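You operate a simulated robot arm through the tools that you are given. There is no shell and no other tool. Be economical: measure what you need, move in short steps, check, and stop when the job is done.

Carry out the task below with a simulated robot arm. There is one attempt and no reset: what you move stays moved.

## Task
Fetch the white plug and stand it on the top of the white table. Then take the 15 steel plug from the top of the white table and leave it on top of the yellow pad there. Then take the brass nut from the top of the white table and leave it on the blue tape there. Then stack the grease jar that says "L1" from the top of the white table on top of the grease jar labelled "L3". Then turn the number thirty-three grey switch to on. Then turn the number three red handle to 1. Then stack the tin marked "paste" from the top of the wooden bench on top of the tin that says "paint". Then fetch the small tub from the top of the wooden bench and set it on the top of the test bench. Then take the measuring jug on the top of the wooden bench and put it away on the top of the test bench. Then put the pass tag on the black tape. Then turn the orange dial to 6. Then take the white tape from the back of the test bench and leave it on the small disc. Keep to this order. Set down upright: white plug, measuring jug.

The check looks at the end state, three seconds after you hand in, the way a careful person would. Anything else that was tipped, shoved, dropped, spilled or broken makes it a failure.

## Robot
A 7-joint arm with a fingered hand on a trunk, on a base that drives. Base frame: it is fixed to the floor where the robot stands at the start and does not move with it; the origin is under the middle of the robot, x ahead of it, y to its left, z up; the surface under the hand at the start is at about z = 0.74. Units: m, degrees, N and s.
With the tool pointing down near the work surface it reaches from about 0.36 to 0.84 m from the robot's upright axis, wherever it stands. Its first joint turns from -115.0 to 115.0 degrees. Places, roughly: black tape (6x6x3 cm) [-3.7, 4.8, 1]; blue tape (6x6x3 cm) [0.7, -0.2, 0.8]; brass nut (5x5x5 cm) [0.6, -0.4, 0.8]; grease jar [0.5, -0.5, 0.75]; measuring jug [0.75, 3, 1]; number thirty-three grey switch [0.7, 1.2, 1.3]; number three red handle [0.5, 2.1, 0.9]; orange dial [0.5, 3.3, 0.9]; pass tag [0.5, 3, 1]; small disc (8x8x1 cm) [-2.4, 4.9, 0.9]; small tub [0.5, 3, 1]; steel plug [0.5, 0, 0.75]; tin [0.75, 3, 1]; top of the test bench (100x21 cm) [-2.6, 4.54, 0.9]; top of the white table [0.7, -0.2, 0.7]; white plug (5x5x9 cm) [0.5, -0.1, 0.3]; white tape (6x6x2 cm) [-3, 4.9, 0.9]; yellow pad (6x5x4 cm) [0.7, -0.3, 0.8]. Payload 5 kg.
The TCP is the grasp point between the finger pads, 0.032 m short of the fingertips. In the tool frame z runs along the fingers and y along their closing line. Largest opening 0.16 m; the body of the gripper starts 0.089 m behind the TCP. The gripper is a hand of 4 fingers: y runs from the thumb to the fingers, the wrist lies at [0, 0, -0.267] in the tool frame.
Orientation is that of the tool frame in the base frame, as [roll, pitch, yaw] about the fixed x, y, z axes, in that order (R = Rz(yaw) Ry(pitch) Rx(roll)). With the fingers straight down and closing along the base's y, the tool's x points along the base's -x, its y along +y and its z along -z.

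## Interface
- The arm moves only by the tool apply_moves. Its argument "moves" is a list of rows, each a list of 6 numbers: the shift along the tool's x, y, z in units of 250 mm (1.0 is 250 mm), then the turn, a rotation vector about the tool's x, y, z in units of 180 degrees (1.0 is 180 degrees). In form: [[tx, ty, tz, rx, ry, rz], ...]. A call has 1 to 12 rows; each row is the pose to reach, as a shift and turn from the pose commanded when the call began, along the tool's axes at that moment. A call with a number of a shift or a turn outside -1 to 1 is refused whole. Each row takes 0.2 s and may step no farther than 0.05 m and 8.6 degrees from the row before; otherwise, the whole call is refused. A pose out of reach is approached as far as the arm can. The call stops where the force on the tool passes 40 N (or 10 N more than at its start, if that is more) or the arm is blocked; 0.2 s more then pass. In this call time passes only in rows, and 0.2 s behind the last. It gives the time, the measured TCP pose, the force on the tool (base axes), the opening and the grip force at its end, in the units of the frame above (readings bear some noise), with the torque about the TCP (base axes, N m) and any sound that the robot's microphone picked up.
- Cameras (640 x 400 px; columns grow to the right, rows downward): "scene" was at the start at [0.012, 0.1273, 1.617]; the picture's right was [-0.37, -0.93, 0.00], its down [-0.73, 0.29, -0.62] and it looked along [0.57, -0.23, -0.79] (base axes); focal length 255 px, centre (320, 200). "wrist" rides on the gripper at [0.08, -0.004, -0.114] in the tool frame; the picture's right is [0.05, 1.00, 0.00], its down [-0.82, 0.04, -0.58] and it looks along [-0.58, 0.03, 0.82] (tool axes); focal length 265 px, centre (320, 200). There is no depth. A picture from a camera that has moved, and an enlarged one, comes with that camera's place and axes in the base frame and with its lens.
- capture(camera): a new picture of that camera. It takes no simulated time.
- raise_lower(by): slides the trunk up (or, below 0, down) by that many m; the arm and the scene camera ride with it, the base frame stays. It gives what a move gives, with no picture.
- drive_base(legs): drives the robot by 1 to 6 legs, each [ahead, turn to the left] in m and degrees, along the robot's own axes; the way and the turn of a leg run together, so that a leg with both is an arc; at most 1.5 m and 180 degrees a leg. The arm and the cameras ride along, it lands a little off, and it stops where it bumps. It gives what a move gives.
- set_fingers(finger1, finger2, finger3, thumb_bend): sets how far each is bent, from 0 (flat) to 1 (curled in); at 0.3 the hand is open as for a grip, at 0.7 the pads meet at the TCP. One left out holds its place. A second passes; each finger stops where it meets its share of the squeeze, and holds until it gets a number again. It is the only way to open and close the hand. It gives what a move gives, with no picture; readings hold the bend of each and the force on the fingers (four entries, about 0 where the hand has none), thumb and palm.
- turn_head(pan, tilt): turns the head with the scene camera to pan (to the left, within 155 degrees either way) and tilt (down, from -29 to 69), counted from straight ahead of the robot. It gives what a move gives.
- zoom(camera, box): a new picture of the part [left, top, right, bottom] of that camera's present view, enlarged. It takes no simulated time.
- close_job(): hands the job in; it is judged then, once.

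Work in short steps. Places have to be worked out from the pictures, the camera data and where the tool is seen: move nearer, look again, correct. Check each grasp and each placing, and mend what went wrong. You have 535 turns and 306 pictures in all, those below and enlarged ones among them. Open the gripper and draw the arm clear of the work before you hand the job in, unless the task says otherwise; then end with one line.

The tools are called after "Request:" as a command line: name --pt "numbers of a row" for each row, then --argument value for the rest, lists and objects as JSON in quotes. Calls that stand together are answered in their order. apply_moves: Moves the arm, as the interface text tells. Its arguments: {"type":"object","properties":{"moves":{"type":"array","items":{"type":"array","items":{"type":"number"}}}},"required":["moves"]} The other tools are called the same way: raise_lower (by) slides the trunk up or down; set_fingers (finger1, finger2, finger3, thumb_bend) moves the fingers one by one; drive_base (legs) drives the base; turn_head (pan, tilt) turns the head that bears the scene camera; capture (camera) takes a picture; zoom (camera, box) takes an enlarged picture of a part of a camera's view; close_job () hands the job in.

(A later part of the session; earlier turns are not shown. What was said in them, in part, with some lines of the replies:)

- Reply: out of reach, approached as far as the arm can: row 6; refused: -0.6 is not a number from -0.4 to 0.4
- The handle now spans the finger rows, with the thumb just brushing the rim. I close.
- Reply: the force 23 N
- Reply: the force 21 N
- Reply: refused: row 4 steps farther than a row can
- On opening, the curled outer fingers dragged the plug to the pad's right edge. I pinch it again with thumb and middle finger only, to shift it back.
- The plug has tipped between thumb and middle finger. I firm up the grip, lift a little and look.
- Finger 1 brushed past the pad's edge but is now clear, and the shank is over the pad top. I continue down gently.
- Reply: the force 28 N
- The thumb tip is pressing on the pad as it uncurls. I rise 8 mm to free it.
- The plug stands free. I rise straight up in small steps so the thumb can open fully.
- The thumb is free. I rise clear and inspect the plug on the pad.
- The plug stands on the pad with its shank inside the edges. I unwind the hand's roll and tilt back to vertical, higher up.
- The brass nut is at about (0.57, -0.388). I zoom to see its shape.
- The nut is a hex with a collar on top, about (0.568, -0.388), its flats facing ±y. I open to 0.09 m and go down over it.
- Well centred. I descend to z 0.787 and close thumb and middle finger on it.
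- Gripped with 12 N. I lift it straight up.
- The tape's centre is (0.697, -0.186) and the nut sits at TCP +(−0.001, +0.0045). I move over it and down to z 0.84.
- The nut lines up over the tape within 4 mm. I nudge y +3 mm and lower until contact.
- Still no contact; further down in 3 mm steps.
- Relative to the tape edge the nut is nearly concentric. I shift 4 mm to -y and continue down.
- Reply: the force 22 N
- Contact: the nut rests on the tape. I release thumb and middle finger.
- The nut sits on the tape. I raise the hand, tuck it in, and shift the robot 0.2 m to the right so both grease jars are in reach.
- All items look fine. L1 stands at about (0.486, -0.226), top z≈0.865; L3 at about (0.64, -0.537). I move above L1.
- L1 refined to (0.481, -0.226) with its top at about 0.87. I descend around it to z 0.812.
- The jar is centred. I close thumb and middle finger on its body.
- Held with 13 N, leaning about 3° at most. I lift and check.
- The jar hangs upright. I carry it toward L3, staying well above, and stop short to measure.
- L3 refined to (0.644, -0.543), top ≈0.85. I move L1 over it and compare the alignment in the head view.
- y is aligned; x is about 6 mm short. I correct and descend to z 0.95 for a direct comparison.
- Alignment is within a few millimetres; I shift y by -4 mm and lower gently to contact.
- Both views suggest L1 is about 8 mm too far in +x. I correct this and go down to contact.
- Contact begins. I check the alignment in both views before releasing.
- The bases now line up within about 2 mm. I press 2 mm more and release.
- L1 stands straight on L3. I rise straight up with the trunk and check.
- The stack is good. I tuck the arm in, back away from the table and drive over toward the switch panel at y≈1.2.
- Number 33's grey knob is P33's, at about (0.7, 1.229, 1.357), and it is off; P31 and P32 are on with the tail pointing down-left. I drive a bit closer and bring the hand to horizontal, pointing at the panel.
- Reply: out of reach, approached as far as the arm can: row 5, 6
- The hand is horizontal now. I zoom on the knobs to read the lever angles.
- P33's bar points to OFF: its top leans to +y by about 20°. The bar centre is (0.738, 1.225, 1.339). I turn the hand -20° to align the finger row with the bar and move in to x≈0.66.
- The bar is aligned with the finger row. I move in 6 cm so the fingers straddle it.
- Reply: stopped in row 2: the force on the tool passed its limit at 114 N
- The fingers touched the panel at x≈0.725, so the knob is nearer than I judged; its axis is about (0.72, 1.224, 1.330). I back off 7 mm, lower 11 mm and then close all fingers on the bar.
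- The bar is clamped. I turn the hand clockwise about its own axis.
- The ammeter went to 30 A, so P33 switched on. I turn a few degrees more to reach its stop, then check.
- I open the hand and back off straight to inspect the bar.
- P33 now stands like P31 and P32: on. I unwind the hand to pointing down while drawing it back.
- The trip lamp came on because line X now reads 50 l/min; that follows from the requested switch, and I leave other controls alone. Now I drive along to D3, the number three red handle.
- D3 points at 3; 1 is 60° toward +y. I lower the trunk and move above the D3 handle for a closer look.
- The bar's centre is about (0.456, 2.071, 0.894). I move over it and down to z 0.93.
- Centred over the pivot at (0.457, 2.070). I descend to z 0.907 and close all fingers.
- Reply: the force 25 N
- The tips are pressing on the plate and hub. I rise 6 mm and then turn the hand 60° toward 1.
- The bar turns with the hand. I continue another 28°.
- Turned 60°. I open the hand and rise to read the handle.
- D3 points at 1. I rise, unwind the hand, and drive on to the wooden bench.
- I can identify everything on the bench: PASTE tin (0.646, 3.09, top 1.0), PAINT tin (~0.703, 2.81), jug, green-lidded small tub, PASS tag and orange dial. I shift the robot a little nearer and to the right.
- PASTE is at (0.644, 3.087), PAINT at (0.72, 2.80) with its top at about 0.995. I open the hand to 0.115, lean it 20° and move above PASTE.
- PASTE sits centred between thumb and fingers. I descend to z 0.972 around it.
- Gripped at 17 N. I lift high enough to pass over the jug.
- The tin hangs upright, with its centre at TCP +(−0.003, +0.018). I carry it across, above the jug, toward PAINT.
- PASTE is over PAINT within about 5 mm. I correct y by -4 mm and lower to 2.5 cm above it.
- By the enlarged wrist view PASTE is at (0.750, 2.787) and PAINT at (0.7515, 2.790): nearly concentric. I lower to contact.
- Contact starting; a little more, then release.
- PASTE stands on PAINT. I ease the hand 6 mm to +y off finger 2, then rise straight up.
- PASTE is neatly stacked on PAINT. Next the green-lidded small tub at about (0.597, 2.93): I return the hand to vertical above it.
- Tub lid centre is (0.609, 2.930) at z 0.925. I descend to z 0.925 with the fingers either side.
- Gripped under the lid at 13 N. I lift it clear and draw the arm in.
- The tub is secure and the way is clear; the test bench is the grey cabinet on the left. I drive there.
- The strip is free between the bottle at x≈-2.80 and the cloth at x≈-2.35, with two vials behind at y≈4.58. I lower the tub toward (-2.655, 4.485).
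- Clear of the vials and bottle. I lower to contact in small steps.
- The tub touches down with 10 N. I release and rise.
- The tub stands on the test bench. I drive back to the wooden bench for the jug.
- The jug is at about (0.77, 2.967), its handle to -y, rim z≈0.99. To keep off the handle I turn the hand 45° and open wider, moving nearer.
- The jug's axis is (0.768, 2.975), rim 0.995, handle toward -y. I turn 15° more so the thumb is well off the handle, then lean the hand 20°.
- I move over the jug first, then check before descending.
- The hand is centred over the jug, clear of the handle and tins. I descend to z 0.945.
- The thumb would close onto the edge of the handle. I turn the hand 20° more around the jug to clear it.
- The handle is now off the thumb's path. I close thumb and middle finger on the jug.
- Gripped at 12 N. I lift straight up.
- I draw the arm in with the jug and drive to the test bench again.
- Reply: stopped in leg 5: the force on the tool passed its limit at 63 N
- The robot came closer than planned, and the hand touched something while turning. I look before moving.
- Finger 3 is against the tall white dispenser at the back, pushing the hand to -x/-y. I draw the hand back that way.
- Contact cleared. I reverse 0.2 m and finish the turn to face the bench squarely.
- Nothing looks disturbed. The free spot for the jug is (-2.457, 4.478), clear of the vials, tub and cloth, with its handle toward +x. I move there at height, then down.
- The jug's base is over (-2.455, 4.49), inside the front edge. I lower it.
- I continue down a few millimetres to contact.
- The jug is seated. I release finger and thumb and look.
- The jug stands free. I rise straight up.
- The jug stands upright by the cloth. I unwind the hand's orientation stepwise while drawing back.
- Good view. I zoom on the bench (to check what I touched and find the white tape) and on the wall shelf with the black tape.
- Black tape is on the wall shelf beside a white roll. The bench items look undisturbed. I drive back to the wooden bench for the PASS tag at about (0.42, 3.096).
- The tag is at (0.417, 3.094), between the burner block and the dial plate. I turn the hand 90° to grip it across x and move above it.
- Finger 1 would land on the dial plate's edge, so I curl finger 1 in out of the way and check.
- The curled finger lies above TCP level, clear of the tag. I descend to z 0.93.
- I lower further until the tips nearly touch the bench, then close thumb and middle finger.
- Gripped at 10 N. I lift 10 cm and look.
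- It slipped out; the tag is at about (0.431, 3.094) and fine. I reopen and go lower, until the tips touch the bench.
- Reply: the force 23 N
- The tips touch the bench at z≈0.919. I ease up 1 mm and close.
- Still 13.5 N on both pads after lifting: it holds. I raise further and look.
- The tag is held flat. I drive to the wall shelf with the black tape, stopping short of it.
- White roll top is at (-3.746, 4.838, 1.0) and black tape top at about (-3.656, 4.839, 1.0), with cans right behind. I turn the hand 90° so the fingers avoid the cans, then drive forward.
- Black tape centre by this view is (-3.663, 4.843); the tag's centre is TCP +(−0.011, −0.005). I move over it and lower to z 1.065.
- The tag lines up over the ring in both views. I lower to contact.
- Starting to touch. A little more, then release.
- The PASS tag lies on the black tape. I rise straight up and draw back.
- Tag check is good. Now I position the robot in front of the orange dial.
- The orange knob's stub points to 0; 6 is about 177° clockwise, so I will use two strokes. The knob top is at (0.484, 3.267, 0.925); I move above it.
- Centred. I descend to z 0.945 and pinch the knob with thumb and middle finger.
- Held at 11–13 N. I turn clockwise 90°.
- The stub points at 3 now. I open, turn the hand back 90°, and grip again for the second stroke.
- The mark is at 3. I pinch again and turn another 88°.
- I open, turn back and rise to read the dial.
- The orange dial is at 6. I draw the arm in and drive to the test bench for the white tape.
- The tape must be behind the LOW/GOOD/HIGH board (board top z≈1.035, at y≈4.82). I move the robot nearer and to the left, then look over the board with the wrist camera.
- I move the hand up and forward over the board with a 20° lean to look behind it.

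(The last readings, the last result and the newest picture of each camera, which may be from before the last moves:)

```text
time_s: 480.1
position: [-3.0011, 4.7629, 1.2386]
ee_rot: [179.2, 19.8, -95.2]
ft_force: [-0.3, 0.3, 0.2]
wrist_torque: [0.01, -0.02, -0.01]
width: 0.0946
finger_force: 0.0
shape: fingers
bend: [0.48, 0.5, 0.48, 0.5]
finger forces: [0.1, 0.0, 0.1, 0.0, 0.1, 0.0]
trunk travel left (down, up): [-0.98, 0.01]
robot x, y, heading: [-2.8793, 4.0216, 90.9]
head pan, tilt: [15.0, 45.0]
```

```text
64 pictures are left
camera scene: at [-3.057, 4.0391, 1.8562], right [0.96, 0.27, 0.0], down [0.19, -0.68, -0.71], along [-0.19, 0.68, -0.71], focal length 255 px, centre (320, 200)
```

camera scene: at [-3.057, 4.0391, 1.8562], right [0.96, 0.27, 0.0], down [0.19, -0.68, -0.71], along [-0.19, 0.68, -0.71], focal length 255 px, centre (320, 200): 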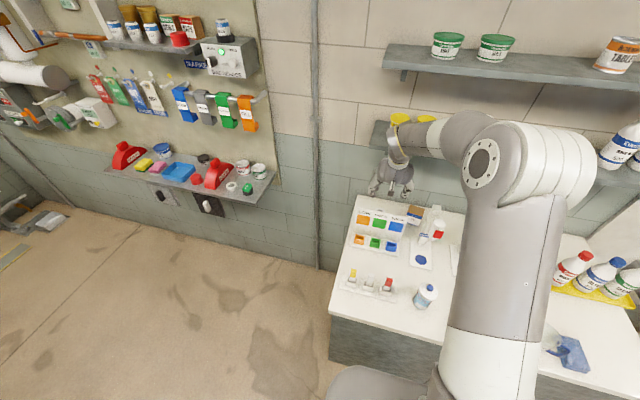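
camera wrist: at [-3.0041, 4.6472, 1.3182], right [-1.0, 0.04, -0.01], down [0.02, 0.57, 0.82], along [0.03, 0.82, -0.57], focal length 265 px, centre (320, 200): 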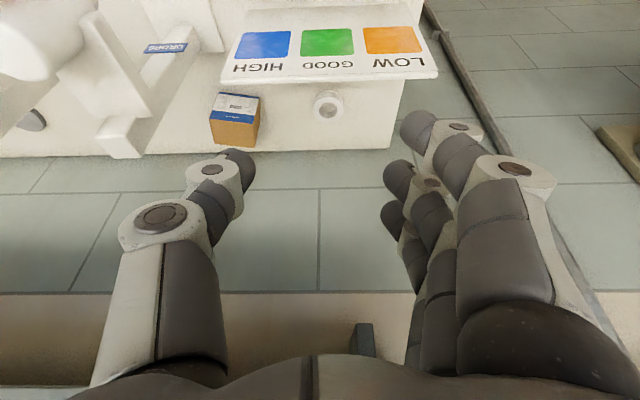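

The white tape is at (-3.009, 4.93), behind the board (y≈4.81) and under the shelf (front y≈4.83, z≈1.32). To keep the wrist camera off the board I want the hand turned 180°; I back off and try that turn in free space.

Request:
apply_moves --pt "0.17 0 -0.02 0 0.018 0" --pt "0.34 0 -0.02 0 0.037 0" --pt "0.51 0 0.0 0 0.055 0" --pt "0.68 0 0.04 0 0.074 0" --pt "0.85 0 0.1 0 0.092 0" --pt "0.98 0 0.16 0 0.111 0"

Request:
apply_moves --pt "0 0 0 0 0 0.045" --pt "0 0 0 0 0 0.09" --pt "0 0 0 0 0 0.135" --pt "0 0 0 0 0 0.18" --pt "0 0 0 0 0 0.225" --pt "0 0 0 0 0 0.27" --pt "0 0 0 0 0 0.315" --pt "0 0 0 0 0 0.36" --pt "0 0 0 0 0 0.405" --pt "0 0 0 0 0 0.45" --pt "0 0 0 0 0 0.495"

Request:
apply_moves --pt "0 0 0 0 0 0.045" --pt "0 0 0 0 0 0.09" --pt "0 0 0 0 0 0.135" --pt "0 0 0 0 0 0.18" --pt "0 0 0 0 0 0.225" --pt "0 0 0 0 0 0.27" --pt "0 0 0 0 0 0.315" --pt "0 0 0 0 0 0.36" --pt "0 0 0 0 0 0.405" --pt "0 0 0 0 0 0.45" --pt "0 0 0 0 0 0.495"

```text
time_s: 481.5
position: [-3.0183, 4.5425, 1.1172]
ee_rot: [179.2, -0.1, -94.9]
ft_force: [-0.1, 1.0, -0.7]
wrist_torque: [0.03, 0.0, 0.0]
width: 0.0946
finger_force: 0.1
shape: fingers
bend: [0.48, 0.5, 0.48, 0.5]
finger forces: [0.1, 0.0, 0.0, 0.1, 0.0, 0.0]
trunk travel left (down, up): [-0.98, 0.01]
robot x, y, heading: [-2.8812, 4.0224, 91.0]
head pan, tilt: [15.0, 45.0]
```

```text
time_s: 483.9
position: [-3.0185, 4.5436, 1.1186]
ee_rot: [-179.9, -0.7, 175.8]
ft_force: [0.5, 0.6, 0.4]
wrist_torque: [0.0, 0.0, 0.0]
width: 0.0947
finger_force: 0.0
shape: fingers
bend: [0.48, 0.5, 0.48, 0.5]
finger forces: [0.0, 0.0, 0.0, 0.0, 0.1, 0.0]
trunk travel left (down, up): [-0.98, 0.01]
robot x, y, heading: [-2.8786, 4.024, 90.7]
head pan, tilt: [15.0, 45.0]
```

```text
time_s: 486.3
position: [-3.0179, 4.5452, 1.1188]
ee_rot: [-179.3, 0.1, 86.7]
ft_force: [-1.0, 0.8, -1.0]
wrist_torque: [0.01, 0.03, -0.01]
width: 0.0947
finger_force: 0.1
shape: fingers
bend: [0.48, 0.5, 0.48, 0.5]
finger forces: [0.1, 0.0, 0.1, 0.0, 0.0, 0.0]
trunk travel left (down, up): [-0.98, 0.01]
robot x, y, heading: [-2.8836, 4.0225, 90.9]
head pan, tilt: [15.0, 45.0]
```

The flip works. I curl finger 3 (now the near, lower one), lean the hand 20° forward, and move up over the board.

Request:
set_fingers --finger1 0.48 --finger2 0.52 --finger3 1.0 --thumb_bend 0.52

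Request:
apply_moves --pt "0.1 -0.003 -0.12 0 0.018 0" --pt "0.27 -0.007 -0.2 0 0.037 0" --pt "0.45 -0.01 -0.26 0 0.055 0" --pt "0.63 -0.013 -0.284 0 0.074 0" --pt "0.81 -0.017 -0.284 0 0.092 0" --pt "0.98 -0.02 -0.284 0 0.111 0"

Request:
capture --camera "wrist"

Request:
capture --camera "scene"

```text
time_s: 487.3
position: [-3.0183, 4.5447, 1.1195]
ee_rot: [-179.3, 0.2, 86.8]
ft_force: [-0.8, -0.5, 0.3]
wrist_torque: [-0.03, 0.01, 0.02]
width: 0.0914
finger_force: 0.1
shape: fingers
bend: [0.48, 0.52, 1.0, 0.52]
finger forces: [0.0, 0.0, 0.0, 0.0, 0.1, 0.1]
trunk travel left (down, up): [-0.98, 0.01]
robot x, y, heading: [-2.8798, 4.0213, 90.8]
head pan, tilt: [15.0, 45.0]
```

```text
time_s: 488.7
position: [-3.0112, 4.7915, 1.1865]
ee_rot: [-179.3, -19.8, 86.5]
ft_force: [-0.7, 0.4, -0.7]
wrist_torque: [-0.04, -0.02, -0.02]
width: 0.0914
finger_force: 0.0
shape: fingers
bend: [0.48, 0.52, 1.0, 0.52]
finger forces: [0.0, 0.1, 0.0, 0.0, 0.0, 0.0]
trunk travel left (down, up): [-0.98, 0.01]
robot x, y, heading: [-2.8803, 4.0238, 91.1]
head pan, tilt: [15.0, 45.0]
```

```text
63 pictures are left
camera wrist: at [-3.01, 4.8284, 1.3222], right [1.0, -0.01, 0.01], down [-0.01, -0.96, 0.27], along [0.0, -0.27, -0.96], focal length 265 px, centre (320, 200)
```

wrist: 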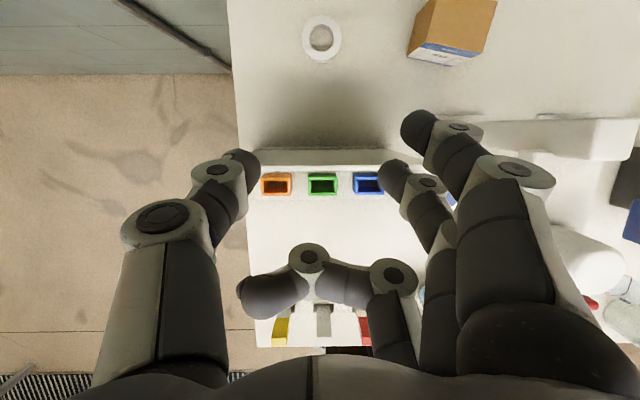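

```text
62 pictures are left
camera scene: at [-3.0564, 4.0393, 1.8563], right [0.96, 0.27, 0.0], down [0.19, -0.68, -0.71], along [-0.19, 0.68, -0.71], focal length 255 px, centre (320, 200)
```

scene: 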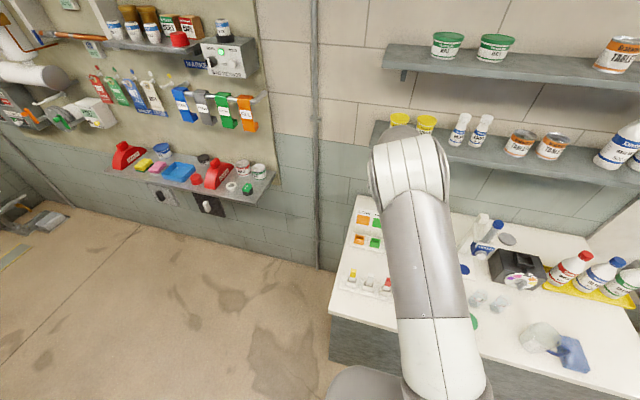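

From above the tape is at (-3.006, 4.940). Shelf and board leave a narrow way in, which a 35° lean fits. First I lower to z 1.13 and lean further.

Request:
apply_moves --pt "-0.015 0.002 0.075 0 0.028 0" --pt "-0.03 0.004 0.15 0 0.056 0" --pt "-0.045 0.006 0.224 0 0.083 0"

Request:
capture --camera "wrist"

```text
time_s: 489.5
position: [-3.0073, 4.7968, 1.1337]
ee_rot: [-179.2, -34.9, 86.4]
ft_force: [0.6, -0.1, -0.3]
wrist_torque: [0.01, 0.01, -0.03]
width: 0.0916
finger_force: 0.1
shape: fingers
bend: [0.48, 0.52, 1.0, 0.52]
finger forces: [0.1, 0.0, 0.1, 0.0, 0.0, 0.0]
trunk travel left (down, up): [-0.98, 0.01]
robot x, y, heading: [-2.8799, 4.0218, 90.5]
head pan, tilt: [15.0, 45.0]
```

```text
61 pictures are left
camera wrist: at [-3.0089, 4.7975, 1.2725], right [1.0, -0.01, 0.02], down [-0.01, -1.0, 0.01], along [0.02, -0.01, -1.0], focal length 265 px, centre (320, 200)
```

wrist: 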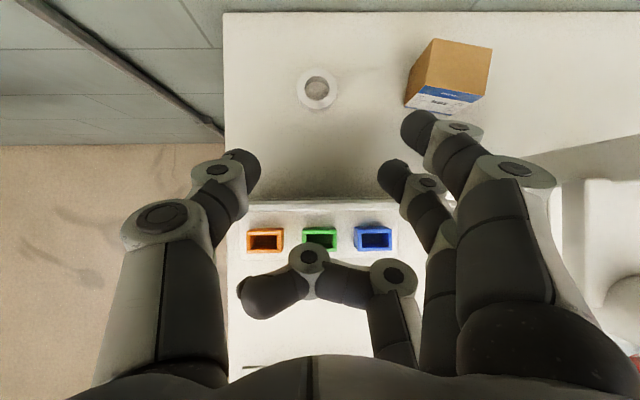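

Straight-down view: tape at (-3.0045, 4.940). I move forward over the board to y 4.895, descending slightly.

Request:
apply_moves --pt "0.07 -0.004 0.128 0 0 0" --pt "0.14 -0.008 0.256 0 0 0" --pt "0.209 -0.012 0.385 0 0 0"

Request:
capture --camera "wrist"

Request:
zoom --camera "scene" --box '[320, 100, 520, 300]'

```text
time_s: 490.3
position: [-3.0079, 4.8967, 1.0806]
ee_rot: [-179.2, -34.6, 86.4]
ft_force: [-0.2, 0.1, -0.2]
wrist_torque: [-0.03, 0.0, 0.0]
width: 0.0917
finger_force: 0.1
shape: fingers
bend: [0.48, 0.52, 1.0, 0.52]
finger forces: [0.0, 0.0, 0.1, 0.1, 0.0, 0.1]
trunk travel left (down, up): [-0.98, 0.01]
robot x, y, heading: [-2.8814, 4.0224, 90.9]
head pan, tilt: [15.0, 45.0]
```

```text
60 pictures are left
camera wrist: at [-3.009, 4.8967, 1.2203], right [1.0, -0.01, 0.02], down [-0.01, -1.0, 0.01], along [0.02, -0.01, -1.0], focal length 265 px, centre (320, 200)
```

wrist: 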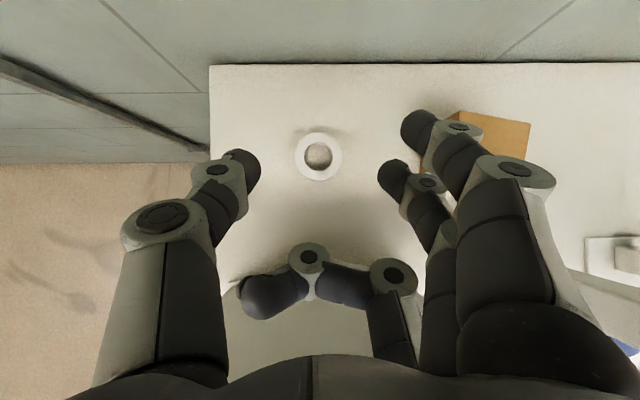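

```text
2.00 times, centred on (420, 200) of scene
camera zoom: at [-3.0568, 4.0403, 1.8563], right [0.96, 0.27, 0.0], down [0.19, -0.68, -0.71], along [-0.19, 0.68, -0.71], focal length 510 px, centre (120, 200)
```

zoom: 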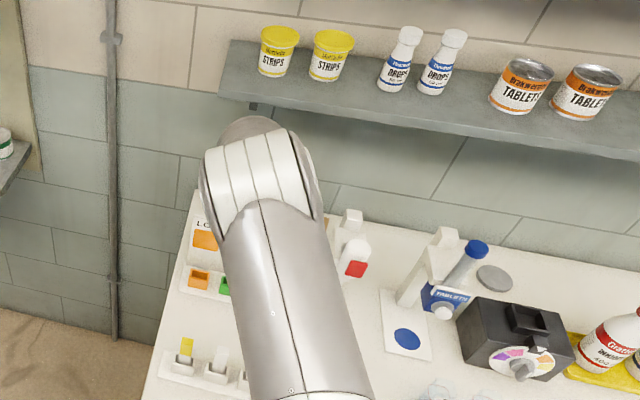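

Good. I tuck finger 1 in a little to stay off the box, and go down along the narrow way to z 0.95.

Request:
set_fingers --finger1 0.56

Request:
apply_moves --pt "-0.038 0 0.133 0 0 0" --pt "-0.076 0 0.266 0 0 0" --pt "-0.113 0 0.4 0 0 0" --pt "-0.151 0 0.532 0 0 0"

Request:
capture --camera "wrist"

```text
time_s: 491.3
position: [-3.007, 4.8933, 1.0819]
ee_rot: [-179.1, -34.9, 86.4]
ft_force: [-0.7, -0.6, 0.5]
wrist_torque: [0.03, 0.02, -0.02]
width: 0.0766
finger_force: 0.0
shape: fingers
bend: [0.56, 0.52, 1.0, 0.52]
finger forces: [0.0, 0.0, 0.0, 0.1, 0.0, 0.0]
trunk travel left (down, up): [-0.98, 0.01]
robot x, y, heading: [-2.8806, 4.0261, 91.0]
head pan, tilt: [15.0, 45.0]
```

```text
time_s: 492.3
position: [-3.0046, 4.9412, 0.9538]
ee_rot: [-179.1, -34.7, 86.4]
ft_force: [0.8, 0.5, 0.0]
wrist_torque: [-0.05, 0.01, 0.03]
width: 0.0764
finger_force: 0.1
shape: fingers
bend: [0.56, 0.52, 1.0, 0.52]
finger forces: [0.1, 0.1, 0.0, 0.0, 0.1, 0.0]
trunk travel left (down, up): [-0.98, 0.01]
robot x, y, heading: [-2.8804, 4.0246, 90.8]
head pan, tilt: [15.0, 45.0]
```

```text
58 pictures are left
camera wrist: at [-3.0063, 4.9415, 1.0926], right [1.0, -0.01, 0.02], down [-0.01, -1.0, 0.01], along [0.02, -0.01, -1.0], focal length 265 px, centre (320, 200)
```

wrist: 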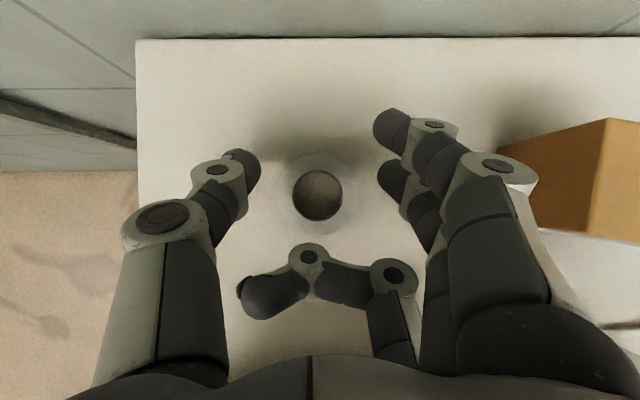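

The ring is centred but slightly nearer than the fingertips. I shift back 8 mm and down 14 mm.

Request:
apply_moves --pt "-0.03 0 0.014 0 0 0" --pt "-0.058 0 0.028 0 0 0"

Request:
capture --camera "wrist"

```text
time_s: 492.9
position: [-3.0051, 4.9324, 0.9389]
ee_rot: [-179.1, -34.7, 86.4]
ft_force: [-0.3, 0.1, -0.9]
wrist_torque: [-0.01, -0.02, -0.01]
width: 0.0766
finger_force: 0.0
shape: fingers
bend: [0.56, 0.52, 1.0, 0.52]
finger forces: [0.0, 0.0, 0.0, 0.1, 0.0, 0.0]
trunk travel left (down, up): [-0.98, 0.01]
robot x, y, heading: [-2.8804, 4.0223, 90.7]
head pan, tilt: [15.0, 45.0]
```

```text
57 pictures are left
camera wrist: at [-3.0063, 4.933, 1.0781], right [1.0, -0.01, 0.02], down [-0.01, -1.0, 0.01], along [0.02, -0.01, -1.0], focal length 265 px, centre (320, 200)
```

wrist: 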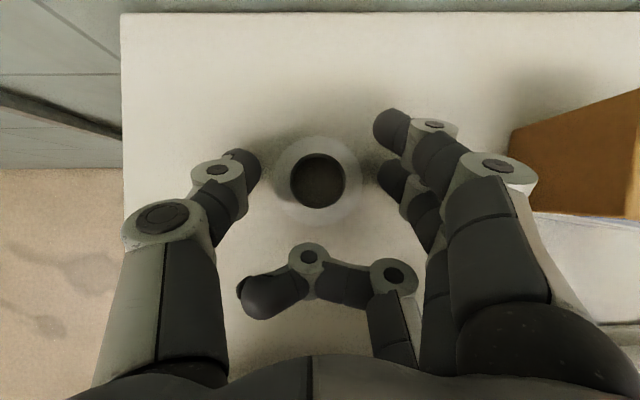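

Well placed. I lower in 2–3 mm steps until the tips touch the bench.

Request:
apply_moves --pt "-0.0046 0 0.0066 0 0 0" --pt "-0.0092 0 0.0131 0 0 0"

Request:
apply_moves --pt "-0.0034 0 0.0049 0 0 0" --pt "-0.0069 0 0.0098 0 0 0"

```text
time_s: 493.5
position: [-3.0048, 4.9331, 0.9368]
ee_rot: [-179.2, -35.0, 86.4]
ft_force: [-0.3, -1.9, 11.1]
wrist_torque: [0.11, -0.35, -0.09]
width: 0.0763
finger_force: 5.9
shape: fingers
bend: [0.56, 0.52, 1.0, 0.52]
finger forces: [0.0, 9.2, 0.0, 0.1, 2.3, 0.0]
trunk travel left (down, up): [-0.98, 0.01]
robot x, y, heading: [-2.8769, 4.0221, 91.0]
head pan, tilt: [15.0, 45.0]
```

```text
time_s: 494.1
position: [-3.005, 4.9327, 0.9363]
ee_rot: [-179.1, -35.3, 86.4]
ft_force: [0.1, 0.7, 26.2]
wrist_torque: [0.48, -0.33, -0.02]
width: 0.0762
finger_force: 13.2
shape: fingers
bend: [0.56, 0.53, 1.0, 0.52]
finger forces: [0.0, 16.3, 0.1, 0.0, 10.5, 0.0]
trunk travel left (down, up): [-0.98, 0.01]
robot x, y, heading: [-2.8792, 4.0252, 90.6]
head pan, tilt: [15.0, 45.0]
```

The tips touch the bench at z≈0.937. I ease up 3 mm and close thumb and finger 2.

Request:
apply_moves --pt "0.0069 0 -0.0098 0 0 0"

Request:
set_fingers --finger2 0.74 --thumb_bend 0.74

Request:
capture --camera "wrist"

```text
time_s: 494.5
position: [-3.0061, 4.9311, 0.9375]
ee_rot: [-179.3, -35.0, 86.3]
ft_force: [1.0, 4.1, 26.1]
wrist_torque: [0.62, -0.41, 0.0]
width: 0.0762
finger_force: 12.8
shape: fingers
bend: [0.56, 0.53, 1.0, 0.52]
finger forces: [0.1, 16.4, 0.0, 0.0, 9.5, 0.1]
trunk travel left (down, up): [-0.98, 0.01]
robot x, y, heading: [-2.8814, 4.0199, 90.8]
head pan, tilt: [15.0, 45.0]
```

```text
time_s: 495.5
position: [-3.0068, 4.9313, 0.9338]
ee_rot: [-179.2, -34.8, 86.4]
ft_force: [-4.9, -2.0, 14.9]
wrist_torque: [0.15, -0.11, 0.02]
width: 0.0555
finger_force: 25.2
shape: fingers
bend: [0.56, 0.68, 1.0, 0.68]
finger forces: [0.0, 27.1, 0.0, 0.0, 22.4, 0.0]
trunk travel left (down, up): [-0.98, 0.01]
robot x, y, heading: [-2.8805, 4.0252, 91.1]
head pan, tilt: [15.0, 45.0]
```

```text
56 pictures are left
camera wrist: at [-3.0074, 4.9305, 1.0738], right [1.0, -0.01, 0.02], down [-0.01, -1.0, 0.01], along [0.02, -0.01, -1.0], focal length 265 px, centre (320, 200)
```

wrist: 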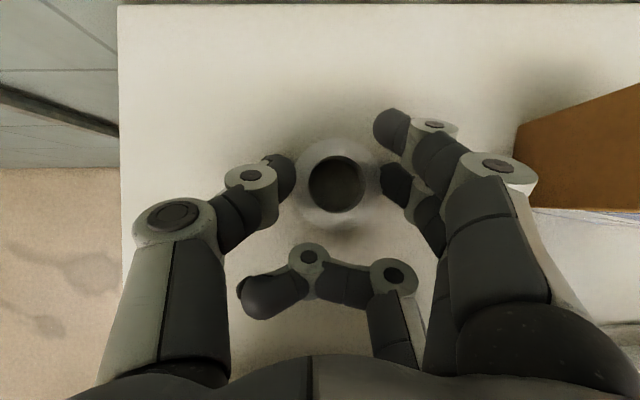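

Gripping the ring. I lift a few centimetres back along the way I came and check the hold.

Request:
apply_moves --pt "0.02 0 -0.05 0 0 0" --pt "0.05 0 -0.13 0 0 0" --pt "0.09 0 -0.24 0 0 0"

Request:
capture --camera "wrist"

```text
time_s: 496.3
position: [-3.0063, 4.9155, 0.9956]
ee_rot: [-179.3, -34.6, 86.3]
ft_force: [0.9, -0.2, -1.1]
wrist_torque: [0.01, -0.01, 0.0]
width: 0.0522
finger_force: 15.0
shape: fingers
bend: [0.56, 0.64, 1.0, 0.68]
finger forces: [0.0, 15.4, 0.0, 0.0, 15.1, 0.1]
trunk travel left (down, up): [-0.98, 0.01]
robot x, y, heading: [-2.8784, 4.023, 91.2]
head pan, tilt: [15.0, 45.0]
```

```text
55 pictures are left
camera wrist: at [-3.007, 4.916, 1.1354], right [1.0, -0.01, 0.02], down [-0.01, -1.0, 0.01], along [0.02, -0.01, -1.0], focal length 265 px, centre (320, 200)
```

wrist: 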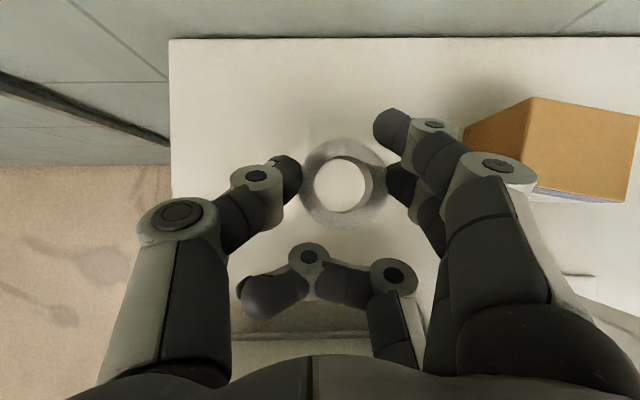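

The tape is held at 15 N. I bring it out over the board the same way.

Request:
apply_moves --pt "0.064 0 -0.169 0 0 0" --pt "0.127 0 -0.338 0 0 0" --pt "0.062 0 -0.468 0 0 0" --pt "-0.003 0 -0.599 0 0 0" --pt "-0.068 0 -0.729 0 0 0"

Request:
apply_moves --pt "-0.13 0 -0.13 0 0 0" --pt "-0.26 0 -0.26 0 0 0" --pt "-0.39 0 -0.39 0 0 0" --pt "-0.52 0 -0.52 0 0 0"

Request:
capture --camera "wrist"

Request:
capture --camera "scene"

```text
time_s: 497.5
position: [-3.0104, 4.798, 1.1356]
ee_rot: [-179.1, -34.8, 86.3]
ft_force: [-0.7, 0.2, -0.9]
wrist_torque: [0.05, -0.01, -0.01]
width: 0.0523
finger_force: 15.0
shape: fingers
bend: [0.56, 0.64, 1.0, 0.68]
finger forces: [0.0, 15.2, 0.0, 0.1, 15.3, 0.0]
trunk travel left (down, up): [-0.98, 0.01]
robot x, y, heading: [-2.8827, 4.0235, 91.0]
head pan, tilt: [15.0, 45.0]
```

```text
time_s: 498.5
position: [-3.019, 4.6179, 1.1698]
ee_rot: [-179.1, -34.8, 86.3]
ft_force: [0.0, -0.1, 0.0]
wrist_torque: [0.02, 0.06, 0.02]
width: 0.0522
finger_force: 15.1
shape: fingers
bend: [0.56, 0.64, 1.0, 0.68]
finger forces: [0.1, 15.3, 0.0, 0.0, 15.1, 0.1]
trunk travel left (down, up): [-0.98, 0.01]
robot x, y, heading: [-2.8782, 4.0217, 90.7]
head pan, tilt: [15.0, 45.0]
```

```text
54 pictures are left
camera wrist: at [-3.0213, 4.6183, 1.3108], right [1.0, -0.01, 0.02], down [-0.01, -1.0, 0.01], along [0.02, -0.01, -1.0], focal length 265 px, centre (320, 200)
```

wrist: 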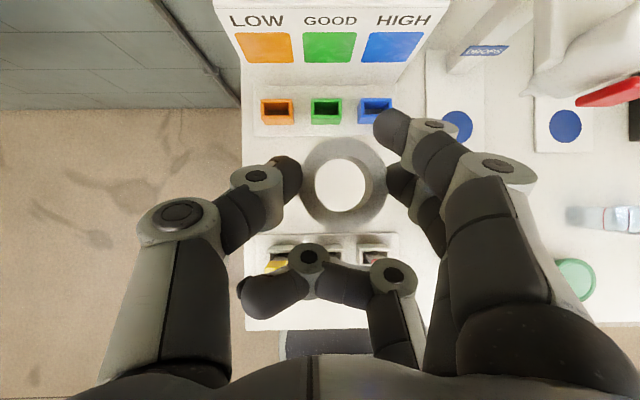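

```text
53 pictures are left
camera scene: at [-3.0557, 4.0354, 1.8564], right [0.96, 0.27, 0.0], down [0.19, -0.68, -0.71], along [-0.19, 0.68, -0.71], focal length 255 px, centre (320, 200)
```

scene: 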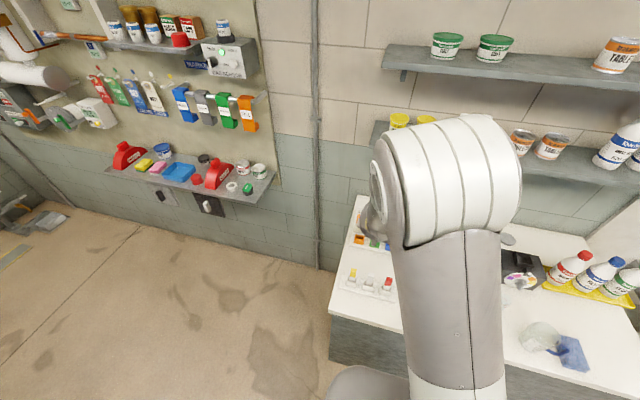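

The tape is held flat. The disc is at about (-2.423, 4.946), behind the black comparator box. I drive round to face it.

Request:
drive_base --legs '[[-0.3, 0], [0, -90], [0.5, 0], [0, 89], [0.25, 0]]'

Request:
turn_head --pan 0 --tilt 45

Request:
capture --camera "scene"

Request:
capture --camera "wrist"

```text
time_s: 512.2
position: [-2.5156, 4.5679, 1.1696]
ee_rot: [-179.3, -34.7, 85.5]
ft_force: [0.3, 0.9, -0.2]
wrist_torque: [-0.02, -0.02, -0.01]
width: 0.0523
finger_force: 14.3
shape: fingers
bend: [0.56, 0.64, 1.0, 0.68]
finger forces: [0.0, 15.0, 0.0, 0.0, 14.8, 0.0]
trunk travel left (down, up): [-0.98, 0.01]
robot x, y, heading: [-2.3864, 3.9694, 90.1]
head pan, tilt: [15.0, 45.0]
```

```text
time_s: 513.0
position: [-2.5147, 4.5664, 1.1706]
ee_rot: [-179.2, -34.7, 85.6]
ft_force: [-1.6, -0.8, -0.4]
wrist_torque: [0.0, 0.01, 0.03]
width: 0.0519
finger_force: 15.1
shape: fingers
bend: [0.56, 0.64, 1.0, 0.68]
finger forces: [0.0, 14.9, 0.0, 0.1, 14.9, 0.1]
trunk travel left (down, up): [-0.98, 0.01]
robot x, y, heading: [-2.3824, 3.9702, 89.8]
head pan, tilt: [0.0, 45.0]
```

```text
52 pictures are left
camera scene: at [-2.5385, 3.988, 1.8563], right [1.0, 0.0, 0.0], down [0.0, -0.71, -0.71], along [0.0, 0.71, -0.71], focal length 255 px, centre (320, 200)
```

scene: 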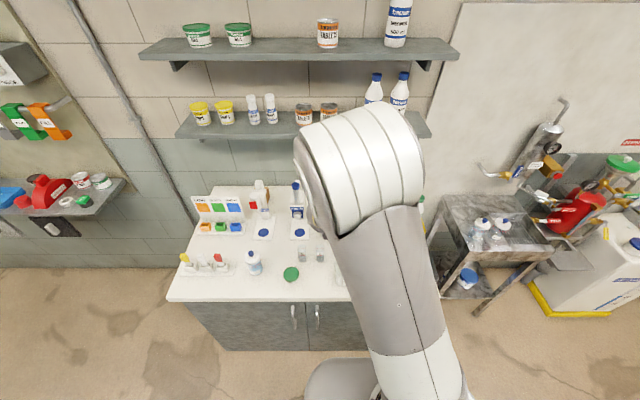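

```text
51 pictures are left
camera wrist: at [-2.5164, 4.5674, 1.31], right [1.0, -0.03, 0.02], down [-0.03, -1.0, 0.01], along [0.02, -0.01, -1.0], focal length 265 px, centre (320, 200)
```

wrist: 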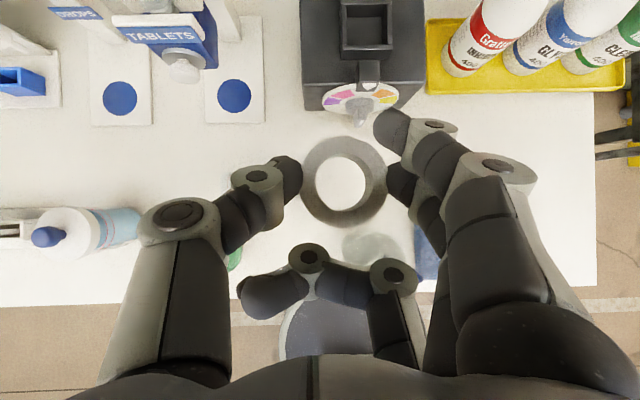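

Straight-down view: comparator x -2.53…-2.39, bottles from x≈-2.32, dispenser left of -2.6. I move to (-2.423, 4.78) at z 1.14 to see the disc.

Request:
apply_moves --pt "0.1 0.1 0.1 0 0 0" --pt "0.24 0.17 0.22 0 0 0" --pt "0.38 0.22 0.35 0 0 0" --pt "0.52 0.26 0.48 0 0 0" --pt "0.656 0.301 0.6 0 0 0"

Request:
capture --camera "wrist"

Request:
turn_head --pan -25 --tilt 40

Request:
capture --camera "scene"

```text
time_s: 514.2
position: [-2.4222, 4.7818, 1.1394]
ee_rot: [-179.2, -34.5, 85.5]
ft_force: [0.3, 1.3, -0.3]
wrist_torque: [-0.02, 0.03, 0.0]
width: 0.0517
finger_force: 15.1
shape: fingers
bend: [0.56, 0.64, 1.0, 0.69]
finger forces: [0.1, 14.9, 0.0, 0.0, 14.9, 0.0]
trunk travel left (down, up): [-0.98, 0.01]
robot x, y, heading: [-2.3823, 3.9686, 90.1]
head pan, tilt: [0.0, 45.0]
```

```text
50 pictures are left
camera wrist: at [-2.4241, 4.783, 1.2783], right [1.0, -0.03, 0.02], down [-0.03, -1.0, 0.01], along [0.02, -0.01, -1.0], focal length 265 px, centre (320, 200)
```

wrist: 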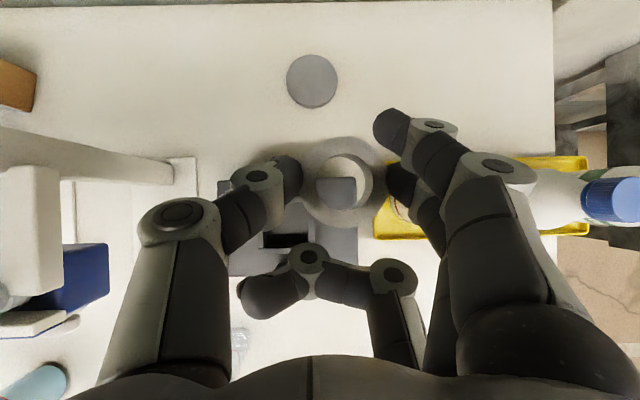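

```text
time_s: 515.1
position: [-2.4235, 4.78, 1.1394]
ee_rot: [-179.1, -34.7, 85.6]
ft_force: [0.0, 0.3, -0.7]
wrist_torque: [0.0, -0.05, 0.02]
width: 0.0519
finger_force: 14.8
shape: fingers
bend: [0.56, 0.64, 1.0, 0.69]
finger forces: [0.0, 14.8, 0.1, 0.0, 14.9, 0.1]
trunk travel left (down, up): [-0.98, 0.01]
robot x, y, heading: [-2.3808, 3.9699, 89.7]
head pan, tilt: [-25.0, 40.0]
```

```text
49 pictures are left
camera scene: at [-2.5024, 3.9841, 1.8636], right [0.91, -0.42, 0.0], down [-0.27, -0.58, -0.77], along [0.32, 0.69, -0.64], focal length 255 px, centre (320, 200)
```

scene: 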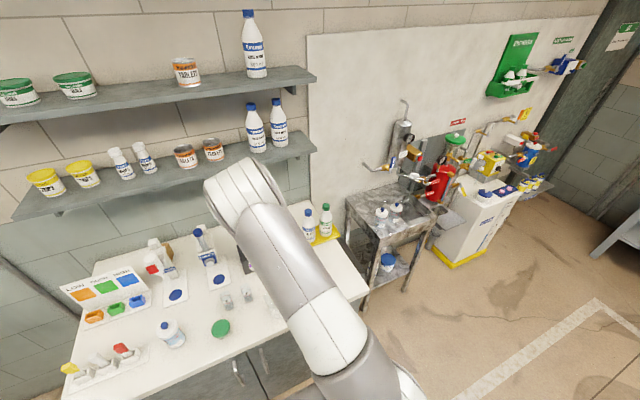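

The disc is at (-2.4215, 4.944) and the ring's centre is TCP +(0.0125, 0.011). I go forward over the comparator, then look again.

Request:
apply_moves --pt "0.08 -0.02 0.151 0 0 0" --pt "0.16 -0.04 0.303 0 0 0" --pt "0.241 -0.059 0.454 0 0 0"

Request:
capture --camera "wrist"

```text
time_s: 515.9
position: [-2.4328, 4.897, 1.0796]
ee_rot: [-179.2, -34.6, 85.6]
ft_force: [0.3, 1.0, 0.0]
wrist_torque: [-0.07, 0.0, -0.05]
width: 0.0516
finger_force: 15.4
shape: fingers
bend: [0.56, 0.64, 1.0, 0.69]
finger forces: [0.1, 15.0, 0.0, 0.0, 14.9, 0.0]
trunk travel left (down, up): [-0.98, 0.01]
robot x, y, heading: [-2.3855, 3.9683, 89.8]
head pan, tilt: [-25.0, 40.0]
```

```text
48 pictures are left
camera wrist: at [-2.4329, 4.8987, 1.2196], right [1.0, -0.03, 0.02], down [-0.03, -1.0, 0.01], along [0.02, -0.01, -1.0], focal length 265 px, centre (320, 200)
```

wrist: 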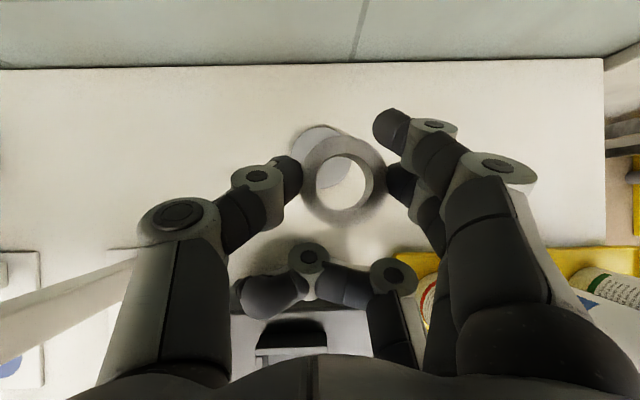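

I continue down toward the disc: TCP target (-2.439, 4.9325), stopping at z 0.98.

Request:
apply_moves --pt "-0.038 -0.012 0.136 0 0 0" --pt "-0.075 -0.025 0.272 0 0 0" --pt "-0.113 -0.037 0.408 0 0 0"

Request:
capture --camera "wrist"

```text
time_s: 516.7
position: [-2.439, 4.9363, 0.9798]
ee_rot: [-179.2, -34.7, 85.4]
ft_force: [-0.4, 0.9, 1.1]
wrist_torque: [-0.07, 0.0, -0.03]
width: 0.0516
finger_force: 15.0
shape: fingers
bend: [0.56, 0.64, 1.0, 0.69]
finger forces: [0.0, 14.8, 0.0, 0.0, 14.8, 0.0]
trunk travel left (down, up): [-0.98, 0.01]
robot x, y, heading: [-2.3833, 3.9687, 90.2]
head pan, tilt: [-25.0, 40.0]
```

```text
47 pictures are left
camera wrist: at [-2.4396, 4.9356, 1.1188], right [1.0, -0.03, 0.02], down [-0.03, -1.0, 0.01], along [0.02, -0.01, -1.0], focal length 265 px, centre (320, 200)
```

wrist: 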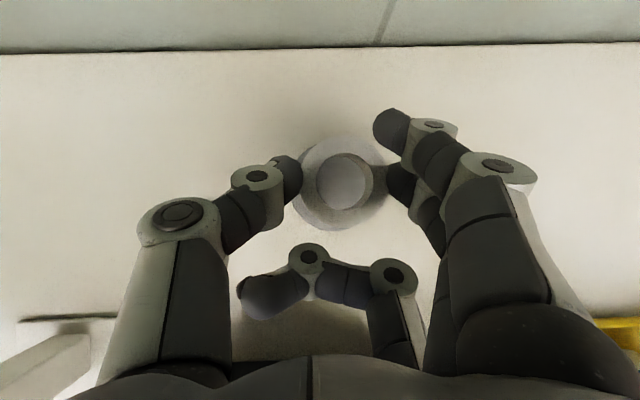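

The ring is centred over the disc. I lower vertically to contact.

Request:
apply_moves --pt "-0.032 0 0.046 0 0 0" --pt "-0.0638 0 0.092 0 0 0"

Request:
apply_moves --pt "-0.0057 0 0.0082 0 0 0" --pt "-0.0091 0 0.0132 0 0 0"

Request:
apply_moves --pt "-0.0046 0 0.0066 0 0 0" --pt "-0.0068 0 0.0099 0 0 0"

Request:
capture --camera "wrist"

```text
time_s: 517.3
position: [-2.438, 4.933, 0.9516]
ee_rot: [-179.2, -34.8, 85.5]
ft_force: [0.2, -0.5, -1.0]
wrist_torque: [-0.01, 0.0, -0.03]
width: 0.052
finger_force: 14.9
shape: fingers
bend: [0.56, 0.64, 1.0, 0.69]
finger forces: [0.0, 14.9, 0.1, 0.1, 14.9, 0.1]
trunk travel left (down, up): [-0.98, 0.01]
robot x, y, heading: [-2.38, 3.9685, 90.1]
head pan, tilt: [-25.0, 40.0]
```

```text
time_s: 517.9
position: [-2.4405, 4.9331, 0.9482]
ee_rot: [-179.2, -34.7, 85.5]
ft_force: [0.2, 0.8, 0.2]
wrist_torque: [-0.04, -0.06, 0.0]
width: 0.0518
finger_force: 14.7
shape: fingers
bend: [0.56, 0.64, 1.0, 0.69]
finger forces: [0.0, 15.0, 0.1, 0.1, 14.9, 0.0]
trunk travel left (down, up): [-0.98, 0.01]
robot x, y, heading: [-2.3843, 3.9674, 90.0]
head pan, tilt: [-25.0, 40.0]
```

```text
time_s: 518.5
position: [-2.4406, 4.932, 0.9451]
ee_rot: [-179.2, -34.8, 85.6]
ft_force: [0.4, -0.1, 0.8]
wrist_torque: [0.03, -0.01, -0.02]
width: 0.052
finger_force: 14.8
shape: fingers
bend: [0.56, 0.64, 1.0, 0.69]
finger forces: [0.0, 15.0, 0.1, 0.0, 14.9, 0.0]
trunk travel left (down, up): [-0.98, 0.01]
robot x, y, heading: [-2.3833, 3.9681, 89.7]
head pan, tilt: [-25.0, 40.0]
```

```text
46 pictures are left
camera wrist: at [-2.4415, 4.9325, 1.0851], right [1.0, -0.03, 0.02], down [-0.03, -1.0, 0.01], along [0.02, -0.01, -1.0], focal length 265 px, centre (320, 200)
```

wrist: 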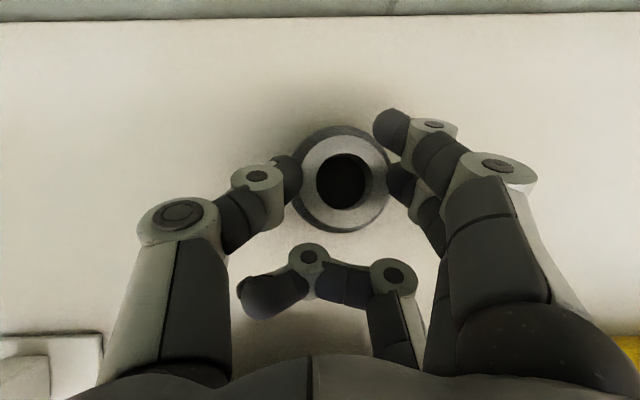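

Concentric with the disc. A few more millimetres.

Request:
apply_moves --pt "-0.0034 0 0.0049 0 0 0" --pt "-0.0057 0 0.0082 0 0 0"

Request:
apply_moves --pt "-0.0034 0 0.0049 0 0 0" --pt "-0.0057 0 0.0082 0 0 0"

```text
time_s: 519.1
position: [-2.4409, 4.9333, 0.9446]
ee_rot: [-179.1, -34.7, 85.5]
ft_force: [-0.5, -0.4, 1.5]
wrist_torque: [0.03, -0.11, 0.0]
width: 0.0517
finger_force: 14.9
shape: fingers
bend: [0.56, 0.64, 1.0, 0.68]
finger forces: [0.1, 15.0, 0.0, 0.0, 14.9, 0.1]
trunk travel left (down, up): [-0.98, 0.01]
robot x, y, heading: [-2.3865, 3.9695, 90.1]
head pan, tilt: [-25.0, 40.0]
```

```text
time_s: 519.7
position: [-2.441, 4.9312, 0.9431]
ee_rot: [-179.3, -35.0, 85.6]
ft_force: [0.6, 1.8, 9.6]
wrist_torque: [0.16, -0.37, 0.05]
width: 0.0517
finger_force: 15.0
shape: fingers
bend: [0.56, 0.64, 1.0, 0.68]
finger forces: [0.0, 14.5, 0.1, 0.0, 15.0, 0.0]
trunk travel left (down, up): [-0.98, 0.01]
robot x, y, heading: [-2.3835, 3.9674, 90.3]
head pan, tilt: [-25.0, 40.0]
```

Contact with the disc at about 10 N. I release gently and look.

Request:
set_fingers --finger2 0.56 --thumb_bend 0.58

Request:
capture --camera "wrist"

```text
time_s: 520.7
position: [-2.4413, 4.9304, 0.9435]
ee_rot: [-179.1, -34.9, 85.4]
ft_force: [1.7, 0.1, 11.2]
wrist_torque: [0.16, -0.54, -0.04]
width: 0.066
finger_force: 5.7
shape: fingers
bend: [0.56, 0.56, 1.0, 0.57]
finger forces: [0.1, 11.5, 0.1, 0.0, 0.1, 0.1]
trunk travel left (down, up): [-0.98, 0.01]
robot x, y, heading: [-2.3859, 3.9673, 90.3]
head pan, tilt: [-25.0, 40.0]
```

```text
45 pictures are left
camera wrist: at [-2.4424, 4.9315, 1.0824], right [1.0, -0.03, 0.02], down [-0.03, -1.0, 0.01], along [0.02, -0.01, -1.0], focal length 265 px, centre (320, 200)
```

wrist: 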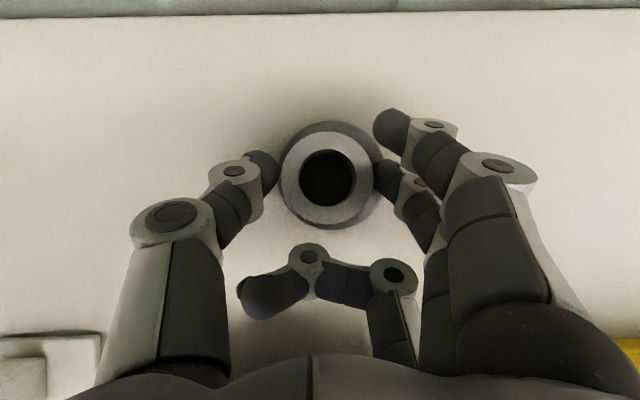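

The tape lies on the disc. I rise straight up first, then back out the same way.

Request:
apply_moves --pt "0.023 0 -0.033 0 0 0" --pt "0.068 0 -0.099 0 0 0" --pt "0.12 0 -0.25 0 0 0" --pt "0.155 0 -0.39 0 0 0" --pt "0.19 0 -0.534 0 0 0"

Request:
capture --camera "wrist"

```text
time_s: 521.9
position: [-2.4384, 4.8923, 1.0783]
ee_rot: [-179.2, -34.8, 85.6]
ft_force: [0.6, -0.2, -0.3]
wrist_torque: [0.07, 0.02, -0.02]
width: 0.0663
finger_force: 0.1
shape: fingers
bend: [0.56, 0.56, 1.0, 0.57]
finger forces: [0.0, 0.0, 0.0, 0.0, 0.0, 0.0]
trunk travel left (down, up): [-0.98, 0.01]
robot x, y, heading: [-2.3828, 3.9673, 89.8]
head pan, tilt: [-25.0, 40.0]
```

```text
44 pictures are left
camera wrist: at [-2.4409, 4.8918, 1.2175], right [1.0, -0.03, 0.02], down [-0.03, -1.0, 0.01], along [0.02, -0.01, -1.0], focal length 265 px, centre (320, 200)
```

wrist: 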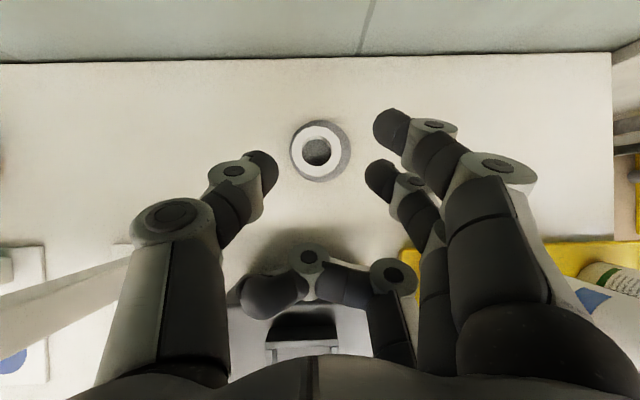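

Task items all placed. I withdraw the arm out from under the shelf and back over the front.

Request:
apply_moves --pt "-0.077 0 -0.15 0 0 0" --pt "-0.155 0 -0.3 0 0 0" --pt "-0.232 0 -0.452 0 0 0"

Request:
apply_moves --pt "-0.13 0 -0.11 0 0 0" --pt "-0.26 0 -0.22 0 0 0" --pt "-0.39 0 -0.33 0 0 0" --pt "-0.52 0 -0.44 0 0 0" --pt "-0.65 0 -0.55 0 0 0" --pt "-0.78 0 -0.65 0 0 0"

Request:
drive_base --legs '[[-0.5, 0]]'

Request:
turn_head --pan 5 --tilt 30

Request:
capture --camera "scene"

```text
time_s: 522.7
position: [-2.4486, 4.7813, 1.14]
ee_rot: [-179.2, -35.0, 85.5]
ft_force: [0.3, -0.2, -0.1]
wrist_torque: [0.02, 0.01, 0.06]
width: 0.066
finger_force: 0.1
shape: fingers
bend: [0.56, 0.56, 1.0, 0.57]
finger forces: [0.1, 0.1, 0.0, 0.0, 0.0, 0.0]
trunk travel left (down, up): [-0.98, 0.01]
robot x, y, heading: [-2.3858, 3.9694, 90.0]
head pan, tilt: [-25.0, 40.0]
```

```text
time_s: 524.1
position: [-2.469, 4.5279, 1.1585]
ee_rot: [-179.3, -34.7, 85.6]
ft_force: [1.0, -1.0, -0.1]
wrist_torque: [-0.01, -0.01, -0.02]
width: 0.0661
finger_force: 0.0
shape: fingers
bend: [0.56, 0.56, 1.0, 0.57]
finger forces: [0.0, 0.1, 0.0, 0.0, 0.1, 0.0]
trunk travel left (down, up): [-0.98, 0.01]
robot x, y, heading: [-2.3809, 3.9689, 90.0]
head pan, tilt: [-25.0, 40.0]
```

```text
time_s: 527.0
position: [-2.4691, 4.0339, 1.1564]
ee_rot: [-179.3, -34.8, 85.4]
ft_force: [-0.2, 0.6, -0.3]
wrist_torque: [0.0, 0.01, 0.02]
width: 0.066
finger_force: 0.0
shape: fingers
bend: [0.56, 0.56, 1.0, 0.57]
finger forces: [0.0, 0.0, 0.0, 0.0, 0.1, 0.0]
trunk travel left (down, up): [-0.98, 0.01]
robot x, y, heading: [-2.3859, 3.4699, 89.9]
head pan, tilt: [-25.0, 40.0]
```

```text
time_s: 528.0
position: [-2.4681, 4.0347, 1.1568]
ee_rot: [-179.2, -34.7, 85.4]
ft_force: [0.2, -0.4, 0.7]
wrist_torque: [0.0, 0.04, 0.03]
width: 0.0663
finger_force: 0.1
shape: fingers
bend: [0.56, 0.56, 1.0, 0.57]
finger forces: [0.0, 0.1, 0.0, 0.0, 0.0, 0.1]
trunk travel left (down, up): [-0.98, 0.01]
robot x, y, heading: [-2.3848, 3.4763, 90.1]
head pan, tilt: [5.0, 30.0]
```

```text
43 pictures are left
camera scene: at [-2.5465, 3.501, 1.8789], right [1.0, 0.08, 0.0], down [0.04, -0.5, -0.87], along [-0.07, 0.86, -0.5], focal length 255 px, centre (320, 200)
```

scene: 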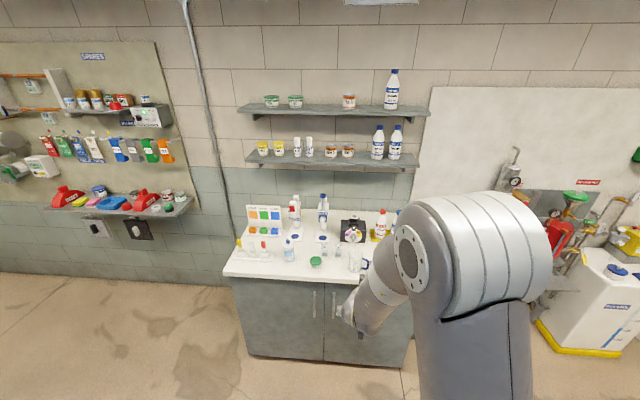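

Request:
zoom --camera "scene" --box '[220, 180, 420, 290]'

Request:
zoom --camera "scene" --box '[40, 170, 200, 240]'

```text
3.20 times, centred on (320, 235) of scene
camera zoom: at [-2.5465, 3.501, 1.8789], right [1.0, 0.08, 0.0], down [0.04, -0.5, -0.87], along [-0.07, 0.86, -0.5], focal length 816 px, centre (320, 88)
```

zoom: 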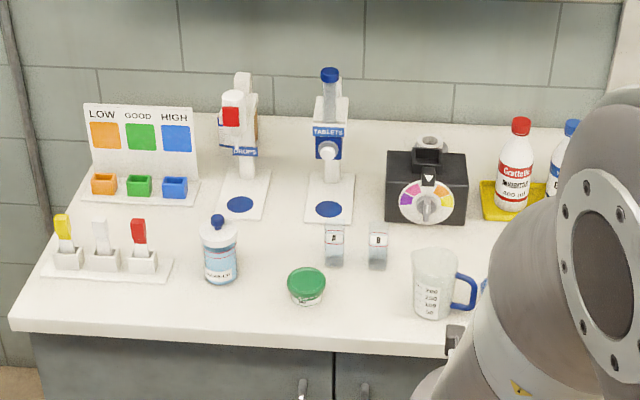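

```text
4.00 times, centred on (120, 205) of scene
camera zoom: at [-2.5465, 3.501, 1.8789], right [1.0, 0.08, 0.0], down [0.04, -0.5, -0.87], along [-0.07, 0.86, -0.5], focal length 1020 px, centre (1120, 180)
```

zoom: 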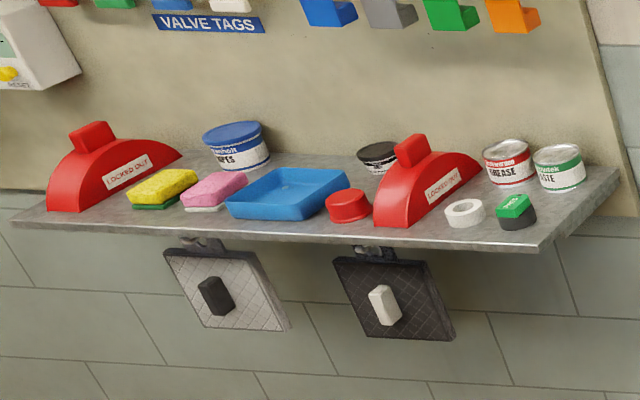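

Everything stands as it should: tub, jug, tape, tag and the untouched items. I open the hand fully.

Request:
set_fingers --finger1 0.3 --finger2 0.3 --finger3 0.3 --thumb_bend 0.3

```text
time_s: 529.0
position: [-2.4683, 4.034, 1.1568]
ee_rot: [-179.3, -34.8, 85.3]
ft_force: [0.7, -0.6, 0.0]
wrist_torque: [-0.01, 0.03, 0.0]
width: 0.1699
finger_force: 0.2
shape: fingers
bend: [0.3, 0.3, 0.3, 0.3]
finger forces: [0.0, 0.0, 0.0, 0.0, 0.0, 0.1]
trunk travel left (down, up): [-0.98, 0.01]
robot x, y, heading: [-2.3863, 3.4703, 89.8]
head pan, tilt: [5.0, 30.0]
```

The hand is open and clear of the work, so I hand the job in.

Request:
close_job

```text
The job is handed in.
```

All twelve steps are done in order, but three things to know: switching number thirty-three on lit the panel's trip lamp (line X now reads 50 l/min, limit 45) and I left the other controls alone; the 15 plug stands near one corner of the yellow pad, and I nudged the pad slightly placing it; and the hand bumped the drops dispenser on the test bench once, which looks undisturbed.
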